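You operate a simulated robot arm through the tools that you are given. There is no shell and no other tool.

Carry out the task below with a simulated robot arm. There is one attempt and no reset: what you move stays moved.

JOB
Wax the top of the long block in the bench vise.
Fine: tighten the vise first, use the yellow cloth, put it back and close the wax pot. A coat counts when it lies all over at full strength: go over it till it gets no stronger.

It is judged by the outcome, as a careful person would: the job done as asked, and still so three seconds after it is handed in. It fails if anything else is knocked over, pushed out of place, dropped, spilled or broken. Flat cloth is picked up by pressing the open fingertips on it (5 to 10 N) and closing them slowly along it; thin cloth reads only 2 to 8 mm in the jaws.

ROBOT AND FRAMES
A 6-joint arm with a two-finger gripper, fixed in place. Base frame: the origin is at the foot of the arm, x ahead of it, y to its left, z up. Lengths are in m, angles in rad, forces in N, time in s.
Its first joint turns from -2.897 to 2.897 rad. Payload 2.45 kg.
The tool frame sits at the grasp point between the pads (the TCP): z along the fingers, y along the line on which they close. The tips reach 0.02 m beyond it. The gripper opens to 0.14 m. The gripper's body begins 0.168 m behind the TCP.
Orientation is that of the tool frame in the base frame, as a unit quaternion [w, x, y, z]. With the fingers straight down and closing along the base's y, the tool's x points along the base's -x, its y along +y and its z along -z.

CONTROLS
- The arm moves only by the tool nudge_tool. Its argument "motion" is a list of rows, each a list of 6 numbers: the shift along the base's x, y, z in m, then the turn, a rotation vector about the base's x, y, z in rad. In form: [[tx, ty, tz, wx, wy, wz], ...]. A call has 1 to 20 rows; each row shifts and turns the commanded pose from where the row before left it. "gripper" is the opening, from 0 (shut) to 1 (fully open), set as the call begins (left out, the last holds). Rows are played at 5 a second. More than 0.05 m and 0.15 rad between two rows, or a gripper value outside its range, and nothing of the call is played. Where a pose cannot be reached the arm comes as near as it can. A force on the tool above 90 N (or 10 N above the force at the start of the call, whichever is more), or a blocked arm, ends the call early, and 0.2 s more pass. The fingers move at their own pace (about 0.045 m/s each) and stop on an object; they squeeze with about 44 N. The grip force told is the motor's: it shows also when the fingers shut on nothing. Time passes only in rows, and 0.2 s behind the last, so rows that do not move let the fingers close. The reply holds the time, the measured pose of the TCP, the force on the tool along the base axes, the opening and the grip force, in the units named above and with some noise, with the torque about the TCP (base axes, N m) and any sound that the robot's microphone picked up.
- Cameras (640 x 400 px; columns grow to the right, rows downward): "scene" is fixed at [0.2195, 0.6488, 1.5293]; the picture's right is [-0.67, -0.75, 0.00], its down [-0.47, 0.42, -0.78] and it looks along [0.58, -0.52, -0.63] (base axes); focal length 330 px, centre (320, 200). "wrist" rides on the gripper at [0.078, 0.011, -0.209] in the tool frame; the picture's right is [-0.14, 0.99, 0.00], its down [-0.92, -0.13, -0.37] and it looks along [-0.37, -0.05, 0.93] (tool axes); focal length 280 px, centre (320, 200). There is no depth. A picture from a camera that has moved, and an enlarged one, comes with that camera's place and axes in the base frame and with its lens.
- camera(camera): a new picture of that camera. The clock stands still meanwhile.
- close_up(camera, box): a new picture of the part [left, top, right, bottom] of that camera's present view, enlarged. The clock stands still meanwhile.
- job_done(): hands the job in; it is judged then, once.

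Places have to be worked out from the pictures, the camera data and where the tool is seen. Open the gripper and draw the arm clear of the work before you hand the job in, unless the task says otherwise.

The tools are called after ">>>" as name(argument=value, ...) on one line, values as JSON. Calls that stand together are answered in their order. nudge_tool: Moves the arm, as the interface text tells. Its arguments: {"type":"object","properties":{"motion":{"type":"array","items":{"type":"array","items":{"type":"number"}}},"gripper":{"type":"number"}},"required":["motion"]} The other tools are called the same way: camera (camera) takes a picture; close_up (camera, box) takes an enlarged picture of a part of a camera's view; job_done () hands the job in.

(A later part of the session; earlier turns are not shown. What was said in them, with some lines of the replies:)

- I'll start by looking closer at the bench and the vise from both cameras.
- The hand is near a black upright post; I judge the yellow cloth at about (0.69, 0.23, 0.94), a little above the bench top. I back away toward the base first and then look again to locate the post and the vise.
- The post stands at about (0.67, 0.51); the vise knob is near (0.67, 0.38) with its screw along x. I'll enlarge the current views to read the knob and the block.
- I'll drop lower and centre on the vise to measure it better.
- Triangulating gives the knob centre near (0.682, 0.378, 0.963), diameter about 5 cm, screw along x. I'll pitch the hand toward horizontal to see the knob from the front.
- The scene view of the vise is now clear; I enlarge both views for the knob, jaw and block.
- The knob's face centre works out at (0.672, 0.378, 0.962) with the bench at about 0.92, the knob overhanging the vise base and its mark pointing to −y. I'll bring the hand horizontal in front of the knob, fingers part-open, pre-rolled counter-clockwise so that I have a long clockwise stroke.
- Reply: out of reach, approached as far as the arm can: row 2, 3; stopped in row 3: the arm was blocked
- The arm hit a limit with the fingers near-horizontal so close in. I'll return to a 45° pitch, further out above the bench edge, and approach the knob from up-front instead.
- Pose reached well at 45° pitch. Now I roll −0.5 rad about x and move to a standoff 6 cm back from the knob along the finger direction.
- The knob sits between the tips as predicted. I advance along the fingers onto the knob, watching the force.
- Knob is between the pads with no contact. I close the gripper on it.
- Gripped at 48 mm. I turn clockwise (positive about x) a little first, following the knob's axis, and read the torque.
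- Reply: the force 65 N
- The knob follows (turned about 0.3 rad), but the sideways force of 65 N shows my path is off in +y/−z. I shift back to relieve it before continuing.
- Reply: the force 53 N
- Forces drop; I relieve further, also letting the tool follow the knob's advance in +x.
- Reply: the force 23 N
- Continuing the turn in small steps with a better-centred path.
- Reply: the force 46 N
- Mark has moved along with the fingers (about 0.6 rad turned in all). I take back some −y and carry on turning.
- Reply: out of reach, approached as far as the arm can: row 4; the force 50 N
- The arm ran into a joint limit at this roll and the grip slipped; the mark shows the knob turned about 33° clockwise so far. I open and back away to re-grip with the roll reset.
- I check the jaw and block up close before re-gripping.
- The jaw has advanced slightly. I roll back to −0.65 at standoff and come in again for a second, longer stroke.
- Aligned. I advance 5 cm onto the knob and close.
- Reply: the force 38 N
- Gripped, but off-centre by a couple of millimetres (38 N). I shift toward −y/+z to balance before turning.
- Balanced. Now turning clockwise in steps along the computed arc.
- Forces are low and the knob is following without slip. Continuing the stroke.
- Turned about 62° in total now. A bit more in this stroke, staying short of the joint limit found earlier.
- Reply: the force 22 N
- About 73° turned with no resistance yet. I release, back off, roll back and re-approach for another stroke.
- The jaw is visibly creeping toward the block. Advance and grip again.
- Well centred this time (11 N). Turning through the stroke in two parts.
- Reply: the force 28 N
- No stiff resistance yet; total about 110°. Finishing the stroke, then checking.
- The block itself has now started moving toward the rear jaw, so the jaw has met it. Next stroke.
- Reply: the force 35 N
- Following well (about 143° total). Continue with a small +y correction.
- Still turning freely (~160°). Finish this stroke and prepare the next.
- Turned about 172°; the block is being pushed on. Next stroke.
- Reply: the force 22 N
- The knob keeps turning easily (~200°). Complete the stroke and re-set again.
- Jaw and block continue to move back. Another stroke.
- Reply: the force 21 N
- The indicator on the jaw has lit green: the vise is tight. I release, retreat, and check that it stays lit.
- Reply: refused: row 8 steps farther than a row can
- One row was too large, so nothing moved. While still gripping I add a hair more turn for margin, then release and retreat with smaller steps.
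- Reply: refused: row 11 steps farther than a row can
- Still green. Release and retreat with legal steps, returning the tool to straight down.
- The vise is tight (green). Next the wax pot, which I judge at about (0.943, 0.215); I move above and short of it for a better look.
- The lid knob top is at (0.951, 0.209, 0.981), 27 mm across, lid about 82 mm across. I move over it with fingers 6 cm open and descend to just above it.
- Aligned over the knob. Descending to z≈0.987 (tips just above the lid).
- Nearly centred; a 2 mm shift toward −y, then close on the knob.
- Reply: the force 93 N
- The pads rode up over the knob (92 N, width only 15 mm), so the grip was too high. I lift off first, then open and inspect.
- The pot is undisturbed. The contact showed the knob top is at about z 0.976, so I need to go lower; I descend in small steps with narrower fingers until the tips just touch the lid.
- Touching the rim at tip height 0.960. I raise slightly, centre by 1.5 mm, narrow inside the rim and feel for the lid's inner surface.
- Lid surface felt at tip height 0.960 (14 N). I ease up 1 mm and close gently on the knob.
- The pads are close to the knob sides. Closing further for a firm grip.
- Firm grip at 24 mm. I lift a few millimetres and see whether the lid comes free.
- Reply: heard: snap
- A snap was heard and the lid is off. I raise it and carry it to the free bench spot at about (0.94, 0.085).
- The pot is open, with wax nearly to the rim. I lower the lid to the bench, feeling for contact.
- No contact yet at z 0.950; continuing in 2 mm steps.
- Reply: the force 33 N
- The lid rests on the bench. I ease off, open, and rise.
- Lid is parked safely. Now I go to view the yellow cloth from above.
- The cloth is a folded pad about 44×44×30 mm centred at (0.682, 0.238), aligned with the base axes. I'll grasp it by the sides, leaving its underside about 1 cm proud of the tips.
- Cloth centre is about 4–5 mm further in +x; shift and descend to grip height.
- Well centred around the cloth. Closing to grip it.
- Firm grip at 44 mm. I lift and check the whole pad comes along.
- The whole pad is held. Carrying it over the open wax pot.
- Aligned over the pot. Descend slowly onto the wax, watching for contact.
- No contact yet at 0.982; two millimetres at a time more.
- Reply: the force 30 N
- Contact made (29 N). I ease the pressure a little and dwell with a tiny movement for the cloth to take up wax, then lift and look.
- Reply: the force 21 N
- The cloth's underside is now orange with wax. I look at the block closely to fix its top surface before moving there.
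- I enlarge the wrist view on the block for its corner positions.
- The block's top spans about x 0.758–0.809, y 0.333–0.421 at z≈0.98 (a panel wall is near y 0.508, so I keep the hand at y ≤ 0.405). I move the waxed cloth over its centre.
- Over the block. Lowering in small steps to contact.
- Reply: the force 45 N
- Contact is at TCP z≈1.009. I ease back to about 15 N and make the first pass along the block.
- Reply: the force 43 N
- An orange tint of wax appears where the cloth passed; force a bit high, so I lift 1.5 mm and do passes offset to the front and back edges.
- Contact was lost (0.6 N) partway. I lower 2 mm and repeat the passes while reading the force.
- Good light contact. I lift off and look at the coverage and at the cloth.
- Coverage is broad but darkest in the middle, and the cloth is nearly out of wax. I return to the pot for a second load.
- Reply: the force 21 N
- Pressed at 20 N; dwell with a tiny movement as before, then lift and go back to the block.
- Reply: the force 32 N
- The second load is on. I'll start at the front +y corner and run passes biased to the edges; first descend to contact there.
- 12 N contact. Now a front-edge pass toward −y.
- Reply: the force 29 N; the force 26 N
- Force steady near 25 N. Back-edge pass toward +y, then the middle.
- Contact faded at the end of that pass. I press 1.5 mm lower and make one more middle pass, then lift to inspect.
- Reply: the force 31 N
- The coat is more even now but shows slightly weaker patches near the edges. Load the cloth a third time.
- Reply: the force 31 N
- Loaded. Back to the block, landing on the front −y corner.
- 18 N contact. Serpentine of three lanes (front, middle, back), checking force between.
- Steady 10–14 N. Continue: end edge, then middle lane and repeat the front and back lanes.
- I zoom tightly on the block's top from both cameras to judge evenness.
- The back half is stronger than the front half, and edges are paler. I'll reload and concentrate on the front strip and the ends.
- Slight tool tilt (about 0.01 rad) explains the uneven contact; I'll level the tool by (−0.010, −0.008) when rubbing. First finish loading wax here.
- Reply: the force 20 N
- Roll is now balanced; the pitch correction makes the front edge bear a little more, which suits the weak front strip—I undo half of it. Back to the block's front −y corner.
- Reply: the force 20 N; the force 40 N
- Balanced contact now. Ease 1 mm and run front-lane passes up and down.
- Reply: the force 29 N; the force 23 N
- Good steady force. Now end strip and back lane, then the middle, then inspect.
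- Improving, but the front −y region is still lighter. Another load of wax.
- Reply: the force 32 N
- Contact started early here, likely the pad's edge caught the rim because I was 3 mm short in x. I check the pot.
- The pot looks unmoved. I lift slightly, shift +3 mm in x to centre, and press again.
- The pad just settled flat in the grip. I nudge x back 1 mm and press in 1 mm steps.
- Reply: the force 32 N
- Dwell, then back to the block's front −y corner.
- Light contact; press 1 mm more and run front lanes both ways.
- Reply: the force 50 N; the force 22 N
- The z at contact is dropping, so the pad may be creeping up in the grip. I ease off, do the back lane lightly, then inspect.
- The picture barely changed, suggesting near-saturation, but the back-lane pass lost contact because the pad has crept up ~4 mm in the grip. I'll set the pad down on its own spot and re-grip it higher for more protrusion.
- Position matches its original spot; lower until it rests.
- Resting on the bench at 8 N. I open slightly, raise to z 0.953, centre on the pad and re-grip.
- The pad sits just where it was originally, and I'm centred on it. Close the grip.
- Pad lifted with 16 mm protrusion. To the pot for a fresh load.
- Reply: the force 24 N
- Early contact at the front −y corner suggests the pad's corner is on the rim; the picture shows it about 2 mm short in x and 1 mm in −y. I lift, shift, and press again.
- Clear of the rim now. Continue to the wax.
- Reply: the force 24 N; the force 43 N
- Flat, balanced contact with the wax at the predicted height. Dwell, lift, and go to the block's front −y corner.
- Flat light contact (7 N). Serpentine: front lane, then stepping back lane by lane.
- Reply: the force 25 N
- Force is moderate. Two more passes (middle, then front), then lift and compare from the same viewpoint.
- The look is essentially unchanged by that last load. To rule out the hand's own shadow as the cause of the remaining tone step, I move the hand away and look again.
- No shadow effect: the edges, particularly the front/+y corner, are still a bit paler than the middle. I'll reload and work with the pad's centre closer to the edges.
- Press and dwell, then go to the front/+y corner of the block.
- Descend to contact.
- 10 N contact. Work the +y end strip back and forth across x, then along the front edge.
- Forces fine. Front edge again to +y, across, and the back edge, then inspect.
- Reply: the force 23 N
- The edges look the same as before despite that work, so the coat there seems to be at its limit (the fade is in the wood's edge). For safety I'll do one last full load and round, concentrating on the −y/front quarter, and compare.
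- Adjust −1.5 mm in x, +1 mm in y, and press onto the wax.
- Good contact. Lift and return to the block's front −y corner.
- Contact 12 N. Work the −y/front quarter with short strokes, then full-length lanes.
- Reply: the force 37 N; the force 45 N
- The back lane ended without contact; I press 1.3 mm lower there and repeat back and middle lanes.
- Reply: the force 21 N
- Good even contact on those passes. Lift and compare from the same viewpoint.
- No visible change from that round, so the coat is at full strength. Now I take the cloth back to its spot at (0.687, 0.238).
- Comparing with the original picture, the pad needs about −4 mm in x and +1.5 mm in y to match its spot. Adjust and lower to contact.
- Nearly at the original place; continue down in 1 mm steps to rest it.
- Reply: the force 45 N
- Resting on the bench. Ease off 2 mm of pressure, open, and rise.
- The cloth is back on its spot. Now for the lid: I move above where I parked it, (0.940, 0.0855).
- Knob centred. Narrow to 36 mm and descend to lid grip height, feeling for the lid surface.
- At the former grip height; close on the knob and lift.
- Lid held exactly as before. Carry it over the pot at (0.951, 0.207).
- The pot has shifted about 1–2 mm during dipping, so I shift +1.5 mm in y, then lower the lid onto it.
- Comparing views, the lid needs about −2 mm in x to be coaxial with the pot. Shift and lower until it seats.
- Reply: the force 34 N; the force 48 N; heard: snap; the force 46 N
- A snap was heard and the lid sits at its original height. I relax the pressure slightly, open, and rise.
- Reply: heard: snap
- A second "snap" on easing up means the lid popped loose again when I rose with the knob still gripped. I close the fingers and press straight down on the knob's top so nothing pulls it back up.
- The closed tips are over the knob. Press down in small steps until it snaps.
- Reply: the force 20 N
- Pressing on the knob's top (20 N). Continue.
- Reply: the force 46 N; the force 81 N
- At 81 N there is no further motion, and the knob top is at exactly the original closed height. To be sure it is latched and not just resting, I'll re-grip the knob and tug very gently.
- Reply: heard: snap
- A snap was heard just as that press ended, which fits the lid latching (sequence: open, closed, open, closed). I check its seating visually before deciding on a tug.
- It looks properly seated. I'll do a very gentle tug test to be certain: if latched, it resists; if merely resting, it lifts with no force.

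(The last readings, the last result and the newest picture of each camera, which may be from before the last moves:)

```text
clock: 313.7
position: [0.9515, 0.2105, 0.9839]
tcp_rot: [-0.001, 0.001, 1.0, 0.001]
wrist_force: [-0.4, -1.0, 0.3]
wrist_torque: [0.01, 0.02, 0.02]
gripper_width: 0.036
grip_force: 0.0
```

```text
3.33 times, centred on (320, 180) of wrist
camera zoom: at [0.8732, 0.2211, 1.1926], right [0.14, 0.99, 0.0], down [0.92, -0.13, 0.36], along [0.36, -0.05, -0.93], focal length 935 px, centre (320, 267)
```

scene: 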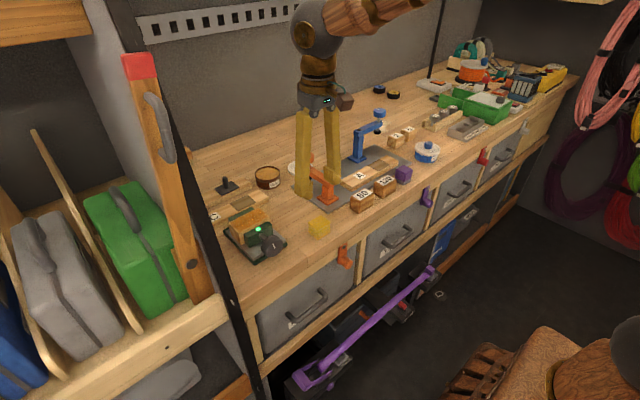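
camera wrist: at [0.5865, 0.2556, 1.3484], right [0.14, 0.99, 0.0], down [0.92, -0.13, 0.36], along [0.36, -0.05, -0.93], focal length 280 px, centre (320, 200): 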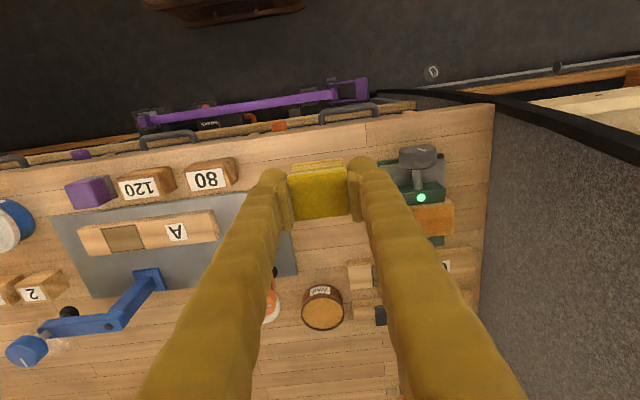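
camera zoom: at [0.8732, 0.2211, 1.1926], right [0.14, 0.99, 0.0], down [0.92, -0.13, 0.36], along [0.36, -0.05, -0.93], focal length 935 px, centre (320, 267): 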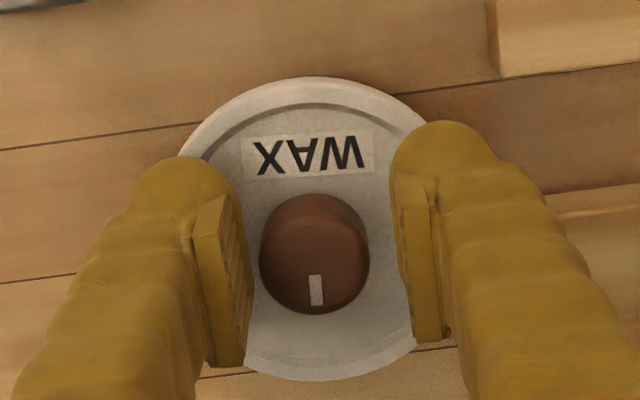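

Shift −3 mm x, −2 mm y to centre on the knob, lower 2 mm, and close.

>>> nudge_tool(motion=[[-0.003, -0.0018, 0, 0, 0, 0], [0, 0, -0.002, 0, 0, 0], [0, 0, 0, 0, 0, 0]])

>>> nudge_tool(motion=[[0, 0, 0, 0, 0, 0], [0, 0, 0, 0, 0, 0], [0, 0, 0, 0, 0, 0]], gripper=0.14)

```text
clock: 314.5
position: [0.9471, 0.2088, 0.981]
tcp_rot: [-0.002, 0.001, 1.0, 0.001]
wrist_force: [0.5, -0.2, -0.5]
wrist_torque: [0.0, -0.01, 0.04]
gripper_width: 0.0362
grip_force: 0.1
```

```text
clock: 315.3
position: [0.9473, 0.2093, 0.9801]
tcp_rot: [-0.002, 0.001, 1.0, 0.0]
wrist_force: [0.0, -0.4, 0.6]
wrist_torque: [0.03, 0.03, 0.01]
gripper_width: 0.0244
grip_force: 44.0
heard: snap
```

Another snap on merely gripping. I raise 1.5 mm to see whether the lid is free or held.

>>> nudge_tool(motion=[[0, 0, 0.0015, 0, 0, 0], [0, 0, 0, 0, 0, 0]])

>>> close_up(camera="scene", box=[245, 155, 290, 195])

```text
clock: 315.9
position: [0.9477, 0.2087, 0.9837]
tcp_rot: [-0.001, 0.001, 1.0, 0.0]
wrist_force: [-0.7, 0.4, -0.3]
wrist_torque: [0.01, 0.02, 0.04]
gripper_width: 0.0246
grip_force: 43.4
```

```text
10.00 times, centred on (268, 175) of scene
camera zoom: at [0.2195, 0.6488, 1.5293], right [-0.67, -0.75, 0.0], down [-0.47, 0.42, -0.78], along [0.58, -0.52, -0.63], focal length 3300 px, centre (845, 450)
```

zoom: 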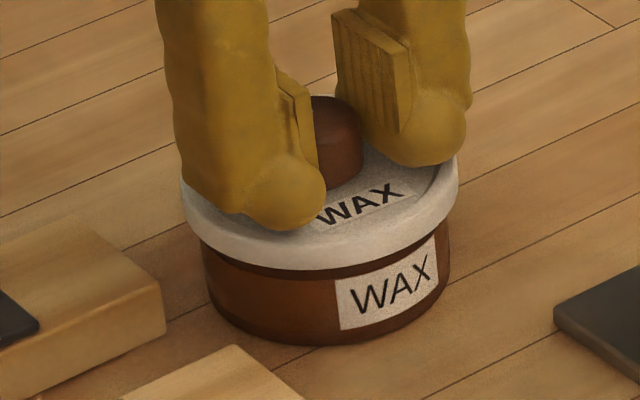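

The lid lifts freely, so gripping had disturbed the latch (it pops with little displacement). This time I press it down while gripped until it snaps, then open the fingers without raising first.

>>> nudge_tool(motion=[[0, 0, -0.0015, 0, 0, 0], [0, 0, -0.0015, 0, 0, 0], [0, 0, 0, 0, 0, 0]])

>>> nudge_tool(motion=[[0, 0, -0.001, 0, 0, 0], [0, 0, 0, 0, 0, 0]])

```text
clock: 316.7
position: [0.9473, 0.2089, 0.9803]
tcp_rot: [0.0, 0.0, 1.0, 0.001]
wrist_force: [-3.3, -0.6, 30.4]
wrist_torque: [-0.03, 0.03, 0.05]
gripper_width: 0.0246
grip_force: 44.0
```

```text
clock: 317.3
position: [0.9484, 0.2065, 0.9812]
tcp_rot: [0.0, 0.001, 1.0, 0.001]
wrist_force: [-2.9, 1.3, 52.3]
wrist_torque: [0.01, -0.44, 0.04]
gripper_width: 0.0247
grip_force: 43.9
```

Seated at 52 N without a snap; press a little harder.

>>> nudge_tool(motion=[[0, 0, -0.001, 0, 0, 0], [0, 0, 0, 0, 0, 0]])

>>> nudge_tool(motion=[[0, 0, 0, 0, 0, 0], [0, 0, 0, 0, 0, 0], [0, 0, 0, 0, 0, 0]])

```text
clock: 317.9
position: [0.9473, 0.2078, 0.9804]
tcp_rot: [0.001, 0.0, 1.0, 0.001]
wrist_force: [9.6, 6.6, 68.8]
wrist_torque: [0.05, -0.66, 0.04]
gripper_width: 0.0248
grip_force: 43.3
```

```text
clock: 318.7
position: [0.9472, 0.208, 0.9796]
tcp_rot: [-0.001, 0.001, 1.0, 0.001]
wrist_force: [11.9, 9.5, 75.6]
wrist_torque: [0.11, -0.64, 0.11]
gripper_width: 0.025
grip_force: 43.7
```

Still no snap at 75 N; the earlier one came just past 81 N. One more small step.

>>> nudge_tool(motion=[[0, 0, -0.0006, 0, 0, 0], [0, 0, 0, 0, 0, 0], [0, 0, 0, 0, 0, 0]])

>>> close_up(camera="scene", box=[245, 155, 290, 195])

>>> close_up(camera="wrist", box=[240, 120, 400, 240])

```text
clock: 319.5
position: [0.9481, 0.2073, 0.9807]
tcp_rot: [-0.001, 0.001, 1.0, 0.001]
wrist_force: [8.2, 11.0, 76.1]
wrist_torque: [0.06, -0.33, 0.14]
gripper_width: 0.0249
grip_force: 43.7
```

```text
10.00 times, centred on (268, 175) of scene
camera zoom: at [0.2195, 0.6488, 1.5293], right [-0.67, -0.75, 0.0], down [-0.47, 0.42, -0.78], along [0.58, -0.52, -0.63], focal length 3300 px, centre (845, 450)
```

zoom: 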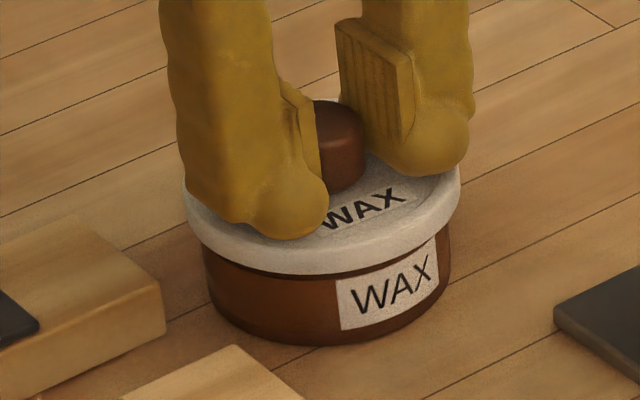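

```text
3.33 times, centred on (320, 180) of wrist
camera zoom: at [0.8697, 0.2189, 1.1884], right [0.14, 0.99, 0.0], down [0.92, -0.13, 0.37], along [0.36, -0.05, -0.93], focal length 935 px, centre (320, 267)
```

zoom: 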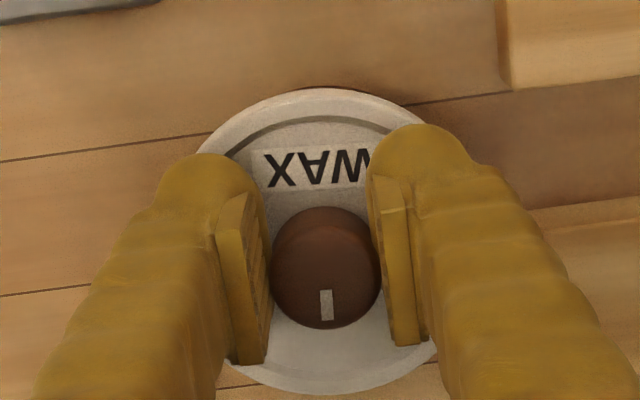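

It is fully seated. I now open the fingers in place, without lifting, listening for the latch.

>>> nudge_tool(motion=[[0, 0, 0, 0, 0, 0], [0, 0, 0, 0, 0, 0], [0, 0, 0, 0, 0, 0]], gripper=0.24)

>>> nudge_tool(motion=[[0, 0, 0.002, 0, 0, 0], [0, 0, 0.002, 0, 0, 0], [0, 0, 0, 0, 0, 0]])

>>> nudge_tool(motion=[[0, 0, 0.02, 0, 0, 0], [0, 0, 0.02, 0, 0, 0], [0, 0, 0, 0, 0, 0]])

```text
clock: 320.3
position: [0.9472, 0.2082, 0.9794]
tcp_rot: [-0.002, 0.001, 1.0, 0.001]
wrist_force: [5.6, 7.8, 76.5]
wrist_torque: [0.04, -0.18, 0.07]
gripper_width: 0.0262
grip_force: 0.2
```

```text
clock: 321.1
position: [0.9471, 0.2078, 0.9809]
tcp_rot: [-0.003, 0.001, 1.0, 0.0]
wrist_force: [13.7, 2.3, 31.3]
wrist_torque: [0.02, -0.36, 0.03]
gripper_width: 0.027
grip_force: 0.0
```

```text
clock: 321.9
position: [0.9481, 0.2096, 1.0202]
tcp_rot: [-0.002, 0.002, 1.0, 0.002]
wrist_force: [0.6, 0.7, 0.4]
wrist_torque: [0.01, 0.01, -0.02]
gripper_width: 0.0333
grip_force: 0.1
heard: snap
```

A snap sounded as the load came off, which by the open/closed sequence (and the verified free lid before it) is the latch closing. I confirm visually.

>>> close_up(camera="scene", box=[245, 155, 290, 195])

>>> close_up(camera="wrist", box=[240, 120, 400, 240])

```text
10.00 times, centred on (268, 175) of scene
camera zoom: at [0.2195, 0.6488, 1.5293], right [-0.67, -0.75, 0.0], down [-0.47, 0.42, -0.78], along [0.58, -0.52, -0.63], focal length 3300 px, centre (845, 450)
```

zoom: 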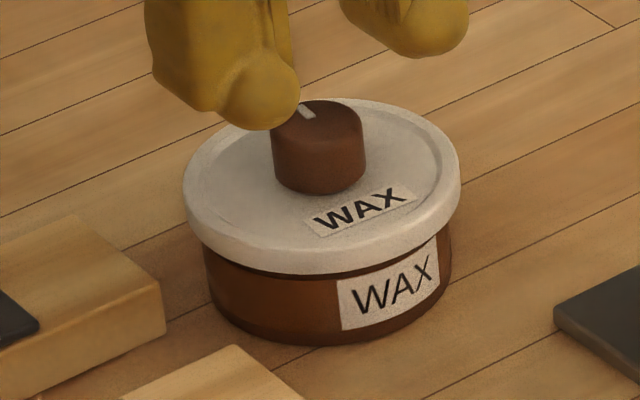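

```text
3.33 times, centred on (320, 180) of wrist
camera zoom: at [0.8707, 0.2198, 1.2291], right [0.14, 0.99, 0.0], down [0.92, -0.13, 0.36], along [0.36, -0.05, -0.93], focal length 935 px, centre (320, 267)
```

zoom: 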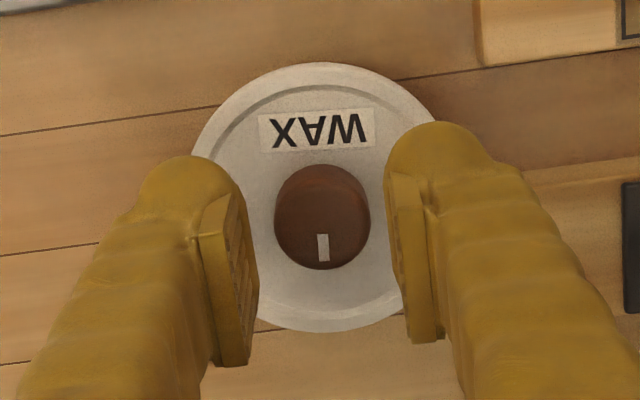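

The lid is fully down and level, same seating as at the start, and the event sequence says it is latched. I draw the arm up and clear, open the gripper, and take a last overall look.

>>> nudge_tool(motion=[[0, 0, 0.04, 0, 0, 0], [0, 0, 0.045, 0, 0, 0], [-0.02, 0, 0.04, 0, 0, 0], [-0.04, -0.01, 0.02, 0, 0, 0], [-0.045, -0.01, 0.01, 0, 0, 0], [-0.045, -0.01, 0, 0, 0, 0], [-0.045, -0.01, 0, 0, 0, 0], [-0.045, -0.01, 0, 0, 0, 0], [-0.045, -0.01, 0, 0, 0, 0], [-0.045, -0.01, 0, 0, 0, 0], [-0.045, -0.01, 0, 0, 0, 0], [0, 0, 0, 0, 0, 0]])

>>> nudge_tool(motion=[[0, 0, 0, 0, 0, 0], [0, 0, 0, 0, 0, 0], [0, 0, 0, 0, 0, 0], [0, 0, 0, 0, 0, 0], [0, 0, 0, 0, 0, 0]], gripper=1.0)

>>> camera(camera="scene")

>>> close_up(camera="scene", box=[205, 140, 345, 260])

>>> camera(camera="wrist")

```text
clock: 324.5
position: [0.5709, 0.1297, 1.175]
tcp_rot: [-0.002, 0.001, 1.0, 0.001]
wrist_force: [0.0, -0.7, 0.2]
wrist_torque: [-0.02, -0.02, 0.03]
gripper_width: 0.0338
grip_force: 0.1
```

```text
clock: 325.7
position: [0.5725, 0.1299, 1.1761]
tcp_rot: [-0.002, 0.001, 1.0, 0.001]
wrist_force: [-0.1, 0.6, 0.4]
wrist_torque: [-0.02, -0.01, 0.03]
gripper_width: 0.1397
grip_force: 0.5
```

```text
taken
```

scene: 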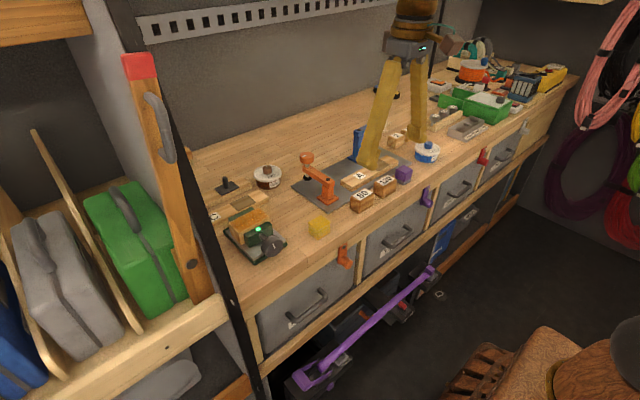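

```text
3.33 times, centred on (275, 200) of scene
camera zoom: at [0.2195, 0.6488, 1.5293], right [-0.67, -0.75, 0.0], down [-0.47, 0.42, -0.78], along [0.58, -0.52, -0.63], focal length 1100 px, centre (470, 200)
```

zoom: 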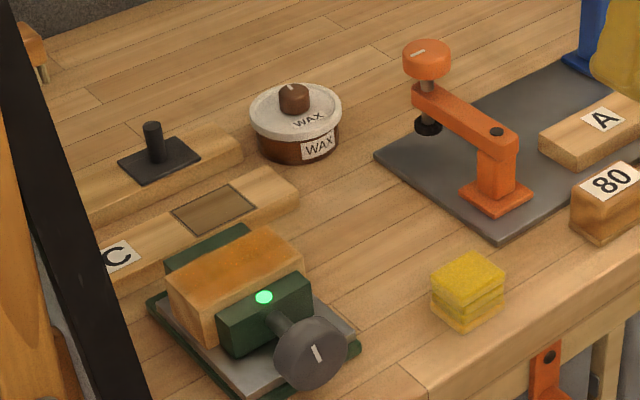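

```text
taken
camera wrist: at [0.494, 0.1406, 1.3851], right [0.14, 0.99, 0.0], down [0.92, -0.13, 0.36], along [0.36, -0.05, -0.93], focal length 280 px, centre (320, 200)
```

wrist: 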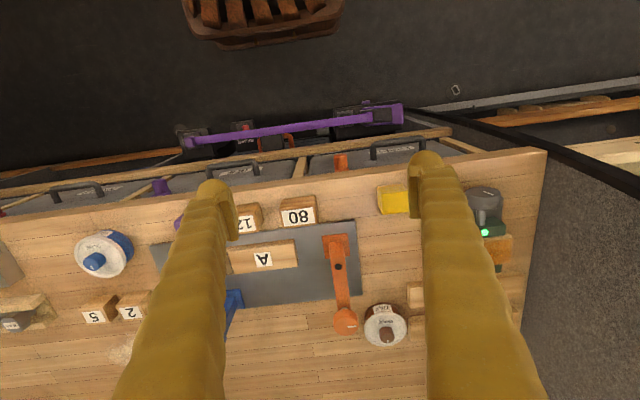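

Everything stands in place: vise green, cloth back, pot closed. One last close look at the coat with the hand well away.

>>> close_up(camera="scene", box=[232, 205, 268, 240])

>>> close_up(camera="scene", box=[222, 195, 282, 245])

>>> close_up(camera="wrist", box=[460, 215, 530, 285])

```text
11.43 times, centred on (250, 222) of scene
camera zoom: at [0.2195, 0.6488, 1.5293], right [-0.67, -0.75, 0.0], down [-0.47, 0.42, -0.78], along [0.58, -0.52, -0.63], focal length 3772 px, centre (1120, -57)
```

zoom: 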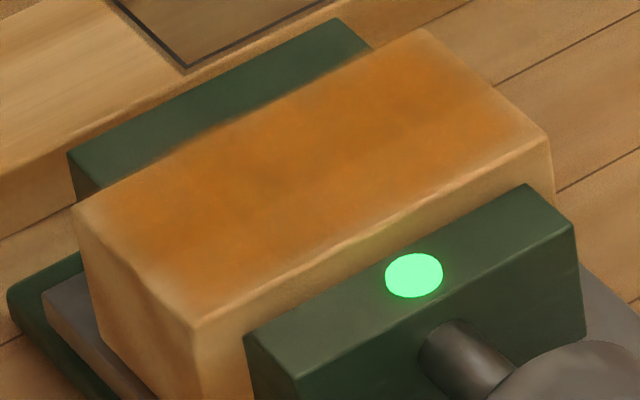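

```text
8.00 times, centred on (252, 220) of scene
camera zoom: at [0.2195, 0.6488, 1.5293], right [-0.67, -0.75, 0.0], down [-0.47, 0.42, -0.78], along [0.58, -0.52, -0.63], focal length 2640 px, centre (864, 40)
```

zoom: 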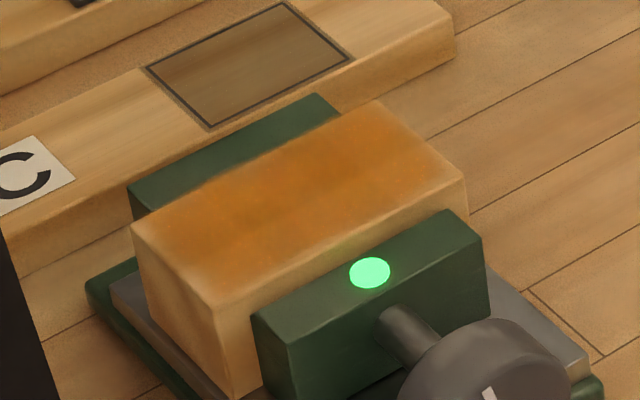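

```text
5.71 times, centred on (495, 250) of wrist
camera zoom: at [0.494, 0.1406, 1.3851], right [0.14, 0.99, 0.0], down [0.92, -0.13, 0.36], along [0.36, -0.05, -0.93], focal length 1602 px, centre (-680, -86)
```

zoom: 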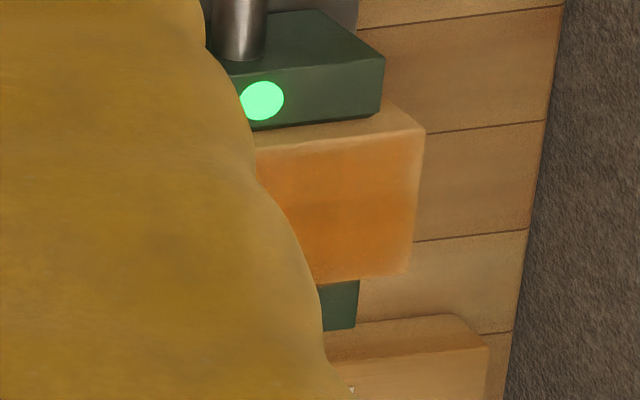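

The coat covers the whole top and has not changed over the last two loads. The vise light is green, the cloth is back on its spot, the pot's lid is seated, and the arm is clear with the gripper open, so I hand the job in.

>>> job_done()

```text
The job is handed in.
```

I waxed the top of the long block and handed the job in. The steps are done as you asked, though I could not fully confirm the wax pot's latch.

- **Vise:** I tightened it first. Its indicator turned green and was still green at the end.
- **Coat:** The wax covers the whole top. I reloaded the yellow cloth several times and went over the block until the last two loads made no visible difference. A narrow strip along the edges still looks a little paler. Working those edges further did not change it, so I took it to be the wood rather than thin wax.
- **Cloth:** It is back on its spot, about 5 mm from where it started.
- **Wax pot:** The lid is on and sits level at its original height. It popped loose twice while I was closing it. I judged the final snap to be the latch closing from the order of the sounds. I did not tug it again, because gripping it had opened it before. The pot moved about 2 mm while I was dipping the cloth.

The arm is clear of the bench with the gripper open, and I saw nothing else moved or knocked over.
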